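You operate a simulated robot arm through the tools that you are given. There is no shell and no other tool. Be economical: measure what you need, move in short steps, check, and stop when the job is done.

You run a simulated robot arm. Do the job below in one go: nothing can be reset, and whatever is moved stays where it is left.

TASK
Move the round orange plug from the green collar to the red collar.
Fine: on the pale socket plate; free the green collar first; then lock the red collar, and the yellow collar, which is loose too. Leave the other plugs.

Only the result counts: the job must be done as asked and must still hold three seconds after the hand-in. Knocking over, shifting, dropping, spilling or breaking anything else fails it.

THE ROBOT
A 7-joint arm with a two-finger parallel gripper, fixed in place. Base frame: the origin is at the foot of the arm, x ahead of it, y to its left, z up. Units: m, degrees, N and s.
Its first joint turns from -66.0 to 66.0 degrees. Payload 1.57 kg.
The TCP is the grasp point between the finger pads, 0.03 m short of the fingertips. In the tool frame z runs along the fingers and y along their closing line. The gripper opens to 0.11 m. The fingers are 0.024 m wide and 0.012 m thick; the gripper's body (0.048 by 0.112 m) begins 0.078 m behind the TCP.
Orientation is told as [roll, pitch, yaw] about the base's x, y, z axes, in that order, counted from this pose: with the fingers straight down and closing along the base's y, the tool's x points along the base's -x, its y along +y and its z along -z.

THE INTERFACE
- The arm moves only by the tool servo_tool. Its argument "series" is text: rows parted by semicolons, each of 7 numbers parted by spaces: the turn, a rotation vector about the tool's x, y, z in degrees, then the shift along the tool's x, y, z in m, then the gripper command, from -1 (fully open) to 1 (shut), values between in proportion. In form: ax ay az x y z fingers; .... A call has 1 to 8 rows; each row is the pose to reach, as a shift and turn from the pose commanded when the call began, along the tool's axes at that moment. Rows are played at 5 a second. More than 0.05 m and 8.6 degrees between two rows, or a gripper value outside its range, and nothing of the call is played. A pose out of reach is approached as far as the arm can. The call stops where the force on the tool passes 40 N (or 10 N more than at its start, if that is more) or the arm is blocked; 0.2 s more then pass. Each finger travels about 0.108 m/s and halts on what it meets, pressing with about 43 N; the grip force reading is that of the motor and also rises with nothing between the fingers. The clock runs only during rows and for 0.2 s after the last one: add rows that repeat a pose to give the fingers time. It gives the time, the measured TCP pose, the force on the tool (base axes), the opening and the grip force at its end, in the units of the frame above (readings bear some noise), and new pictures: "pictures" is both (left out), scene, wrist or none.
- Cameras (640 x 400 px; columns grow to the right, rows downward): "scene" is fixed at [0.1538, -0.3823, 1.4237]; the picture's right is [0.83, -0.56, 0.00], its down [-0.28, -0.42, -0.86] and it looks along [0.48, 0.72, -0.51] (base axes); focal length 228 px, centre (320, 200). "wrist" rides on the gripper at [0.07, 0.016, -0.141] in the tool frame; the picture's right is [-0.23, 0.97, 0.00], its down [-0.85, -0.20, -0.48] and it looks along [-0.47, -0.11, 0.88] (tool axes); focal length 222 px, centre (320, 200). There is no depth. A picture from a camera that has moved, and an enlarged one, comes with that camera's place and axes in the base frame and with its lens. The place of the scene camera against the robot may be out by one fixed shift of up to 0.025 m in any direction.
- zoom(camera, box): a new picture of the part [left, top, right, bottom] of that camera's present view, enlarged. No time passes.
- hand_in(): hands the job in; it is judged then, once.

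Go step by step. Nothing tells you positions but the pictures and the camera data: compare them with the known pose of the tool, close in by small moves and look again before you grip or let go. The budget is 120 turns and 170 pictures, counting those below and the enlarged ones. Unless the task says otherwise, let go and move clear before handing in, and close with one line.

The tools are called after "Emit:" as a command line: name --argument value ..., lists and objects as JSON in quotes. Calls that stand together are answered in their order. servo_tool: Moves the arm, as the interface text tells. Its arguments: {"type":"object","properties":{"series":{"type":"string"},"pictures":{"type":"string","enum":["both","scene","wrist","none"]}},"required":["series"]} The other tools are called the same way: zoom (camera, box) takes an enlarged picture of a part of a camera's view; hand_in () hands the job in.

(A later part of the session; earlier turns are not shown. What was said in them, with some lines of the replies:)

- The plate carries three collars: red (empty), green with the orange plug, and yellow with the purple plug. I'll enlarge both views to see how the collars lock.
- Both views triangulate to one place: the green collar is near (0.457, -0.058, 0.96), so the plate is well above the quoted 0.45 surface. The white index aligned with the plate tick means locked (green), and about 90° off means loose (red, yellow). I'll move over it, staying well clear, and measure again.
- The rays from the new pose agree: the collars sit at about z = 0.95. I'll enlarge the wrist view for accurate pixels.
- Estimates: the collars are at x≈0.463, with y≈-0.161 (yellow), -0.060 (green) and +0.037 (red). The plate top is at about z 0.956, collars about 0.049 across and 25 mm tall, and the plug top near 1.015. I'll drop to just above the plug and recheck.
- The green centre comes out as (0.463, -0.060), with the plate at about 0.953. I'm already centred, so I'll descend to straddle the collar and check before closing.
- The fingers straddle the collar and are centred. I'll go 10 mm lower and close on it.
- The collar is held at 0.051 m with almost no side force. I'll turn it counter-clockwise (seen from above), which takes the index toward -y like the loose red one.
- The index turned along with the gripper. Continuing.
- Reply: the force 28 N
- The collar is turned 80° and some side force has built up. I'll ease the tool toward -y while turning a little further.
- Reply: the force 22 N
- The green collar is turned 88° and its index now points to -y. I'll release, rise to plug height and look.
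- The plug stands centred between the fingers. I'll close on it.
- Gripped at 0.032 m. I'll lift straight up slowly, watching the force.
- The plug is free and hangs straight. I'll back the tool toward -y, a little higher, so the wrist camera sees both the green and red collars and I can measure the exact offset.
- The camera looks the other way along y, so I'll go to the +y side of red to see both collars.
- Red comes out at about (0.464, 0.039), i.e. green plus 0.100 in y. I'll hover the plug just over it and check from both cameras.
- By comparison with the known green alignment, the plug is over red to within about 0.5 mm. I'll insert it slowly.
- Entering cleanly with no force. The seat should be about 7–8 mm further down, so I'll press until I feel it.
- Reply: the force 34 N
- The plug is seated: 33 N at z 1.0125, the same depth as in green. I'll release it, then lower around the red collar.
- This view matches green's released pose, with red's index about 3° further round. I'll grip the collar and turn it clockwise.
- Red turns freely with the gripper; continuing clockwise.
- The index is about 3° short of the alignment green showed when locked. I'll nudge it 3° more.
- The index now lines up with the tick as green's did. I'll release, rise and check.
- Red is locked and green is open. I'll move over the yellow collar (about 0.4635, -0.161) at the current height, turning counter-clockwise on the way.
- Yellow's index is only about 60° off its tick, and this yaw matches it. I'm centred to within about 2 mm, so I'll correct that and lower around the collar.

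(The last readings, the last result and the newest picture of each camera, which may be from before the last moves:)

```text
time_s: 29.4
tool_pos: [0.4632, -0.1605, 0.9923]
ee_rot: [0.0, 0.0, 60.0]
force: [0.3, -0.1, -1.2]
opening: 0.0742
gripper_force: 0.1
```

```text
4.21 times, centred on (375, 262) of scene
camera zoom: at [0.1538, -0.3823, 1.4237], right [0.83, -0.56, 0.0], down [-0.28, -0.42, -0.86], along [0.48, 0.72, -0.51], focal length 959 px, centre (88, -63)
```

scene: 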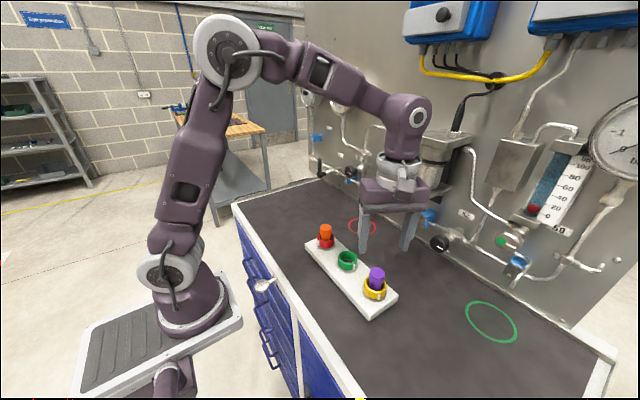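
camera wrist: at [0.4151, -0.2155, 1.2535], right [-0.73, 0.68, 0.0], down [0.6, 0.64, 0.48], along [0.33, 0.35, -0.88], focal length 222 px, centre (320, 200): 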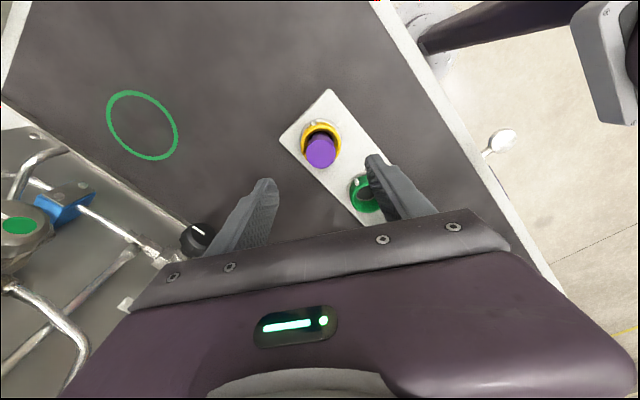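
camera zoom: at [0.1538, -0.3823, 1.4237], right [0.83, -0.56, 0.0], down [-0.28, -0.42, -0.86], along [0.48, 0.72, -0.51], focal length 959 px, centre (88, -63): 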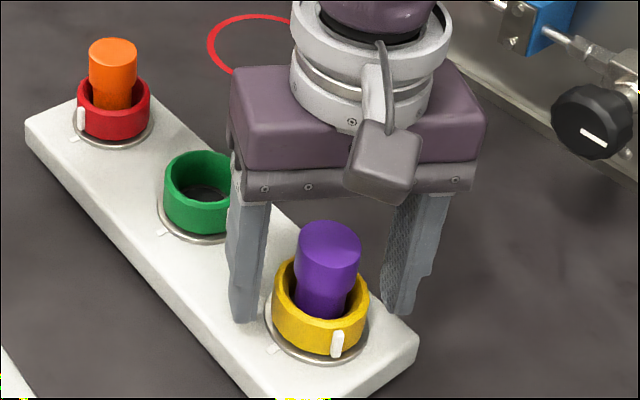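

Centred (I'll trim 1 mm). I'll grip the yellow collar and turn it clockwise.

Emit:
servo_tool --series "0 0 0 0.0008 0 0 0; 0 0 0 0.0008 0 0 0.4; 0 0 0 0.0008 0 0 0.4; 0 0 8 0.0008 0 0 0.4; 0 0 16 0.0008 0 0 0.4; 0 0 24 0.0008 0 0 0.4; 0 0 32 0.0008 0 0 0.4; 0 0 32 0.0008 0 0 0.4" --pictures "none"

Emit:
zoom --camera "wrist" --box '[200, 100, 440, 250]'

```text
time_s: 31.2
tool_pos: [0.4628, -0.1606, 0.9916]
ee_rot: [0.1, 0.0, 27.8]
force: [-3.1, 1.2, -0.2]
opening: 0.0504
gripper_force: 42.7
```

```text
2.67 times, centred on (320, 175) of wrist
camera zoom: at [0.3948, -0.1795, 1.1336], right [-0.25, 0.97, 0.0], down [0.85, 0.22, 0.48], along [0.46, 0.12, -0.88], focal length 592 px, centre (320, 267)
```

zoom: 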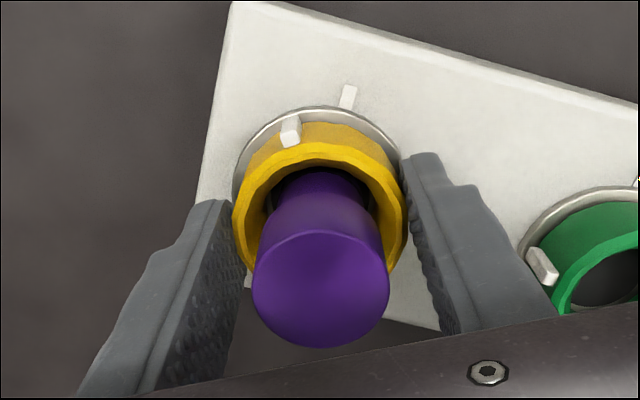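

Emit:
servo_tool --series "0 0 8 0 0 0 0.4; 0 0 16 0 0 0 0.4; 0 0 24 0 0 0 0.4; 0 0 30 0 0 0 0.4; 0 0 34 0 0 0 0.4; 0 0 34 0 0 0 0.4" --pictures "none"

Emit:
zoom --camera "wrist" --box '[200, 100, 440, 250]'

```text
time_s: 32.6
tool_pos: [0.4638, -0.1593, 0.9923]
ee_rot: [0.0, 0.1, -6.1]
force: [-2.8, 8.5, -0.2]
opening: 0.0505
gripper_force: 43.2
```

```text
2.67 times, centred on (320, 175) of wrist
camera zoom: at [0.3966, -0.1374, 1.1337], right [0.33, 0.94, 0.0], down [0.83, -0.29, 0.48], along [0.45, -0.16, -0.88], focal length 592 px, centre (320, 267)
```

zoom: 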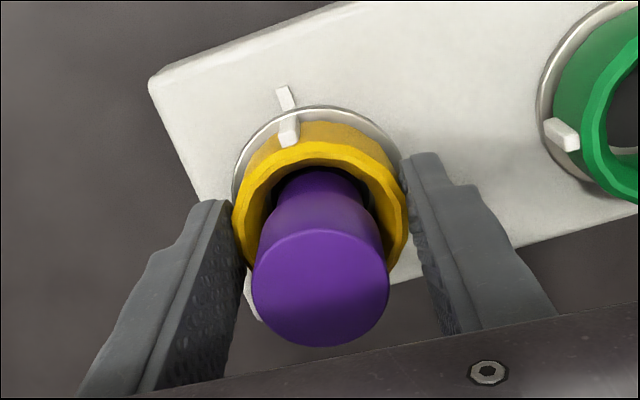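

Nearly aligned; I'll look closer before letting go.

Emit:
zoom --camera "wrist" --box '[285, 120, 345, 160]'

```text
10.00 times, centred on (315, 140) of wrist
camera zoom: at [0.3966, -0.1374, 1.1337], right [0.33, 0.94, 0.0], down [0.83, -0.29, 0.48], along [0.45, -0.16, -0.88], focal length 2221 px, centre (370, 800)
```

zoom: 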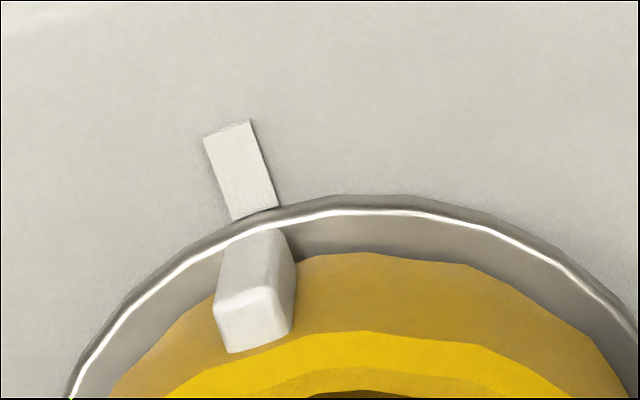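

It needs about 1.5° more. I'll nudge it, release and rise.

Emit:
servo_tool --series "0 0 1.5 0 0 0 0.4; 0 0 1.5 0 0 0 0.4; 0 0 1.5 0 0 0 0; 0 0 1.5 0 0 0 -0.35; 0 0 1.5 0 0 0 -0.35; 0 0 1.5 0 0 -0.04 -0.35; 0 0 1.5 0 0 -0.08 -0.35; 0 0 1.5 0 0 -0.12 -0.35" --pictures "none"

Emit:
zoom --camera "wrist" --box '[240, 80, 400, 180]'

Emit:
zoom --camera "scene" --box '[290, 200, 410, 310]'

```text
time_s: 34.4
tool_pos: [0.4631, -0.1607, 1.1135]
ee_rot: [-0.1, 0.0, -7.5]
force: [-0.8, -0.2, 0.2]
opening: 0.0742
gripper_force: 0.0
```

```text
4.00 times, centred on (320, 130) of wrist
camera zoom: at [0.397, -0.1353, 1.2543], right [0.35, 0.94, 0.0], down [0.82, -0.31, 0.48], along [0.45, -0.17, -0.88], focal length 888 px, centre (320, 480)
```

zoom: 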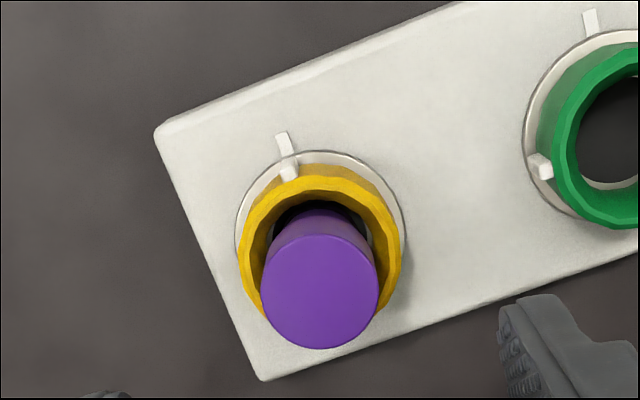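

```text
3.64 times, centred on (350, 255) of scene
camera zoom: at [0.1538, -0.3823, 1.4237], right [0.83, -0.56, 0.0], down [-0.28, -0.42, -0.86], along [0.48, 0.72, -0.51], focal length 828 px, centre (211, 0)
```

zoom: 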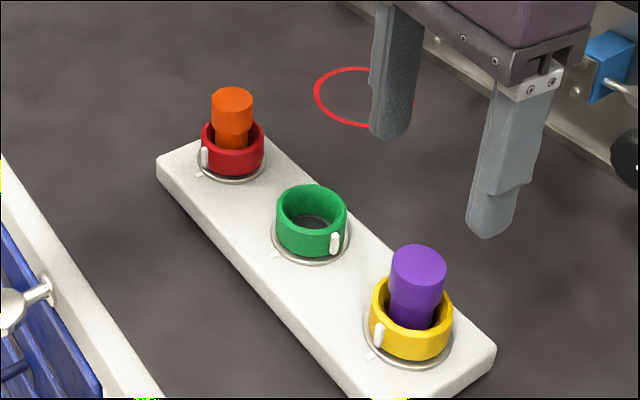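

Red and yellow both have their indices on their ticks. The orange plug is seated in red, green is open and empty, and the tool is clear, so I'll hand in.

Emit:
hand_in

```text
The job is handed in.
```

I freed the green collar, moved the orange plug into the red collar, and locked the red and yellow collars. The other plugs stayed in place. I've handed the job in and don't have a verdict yet.
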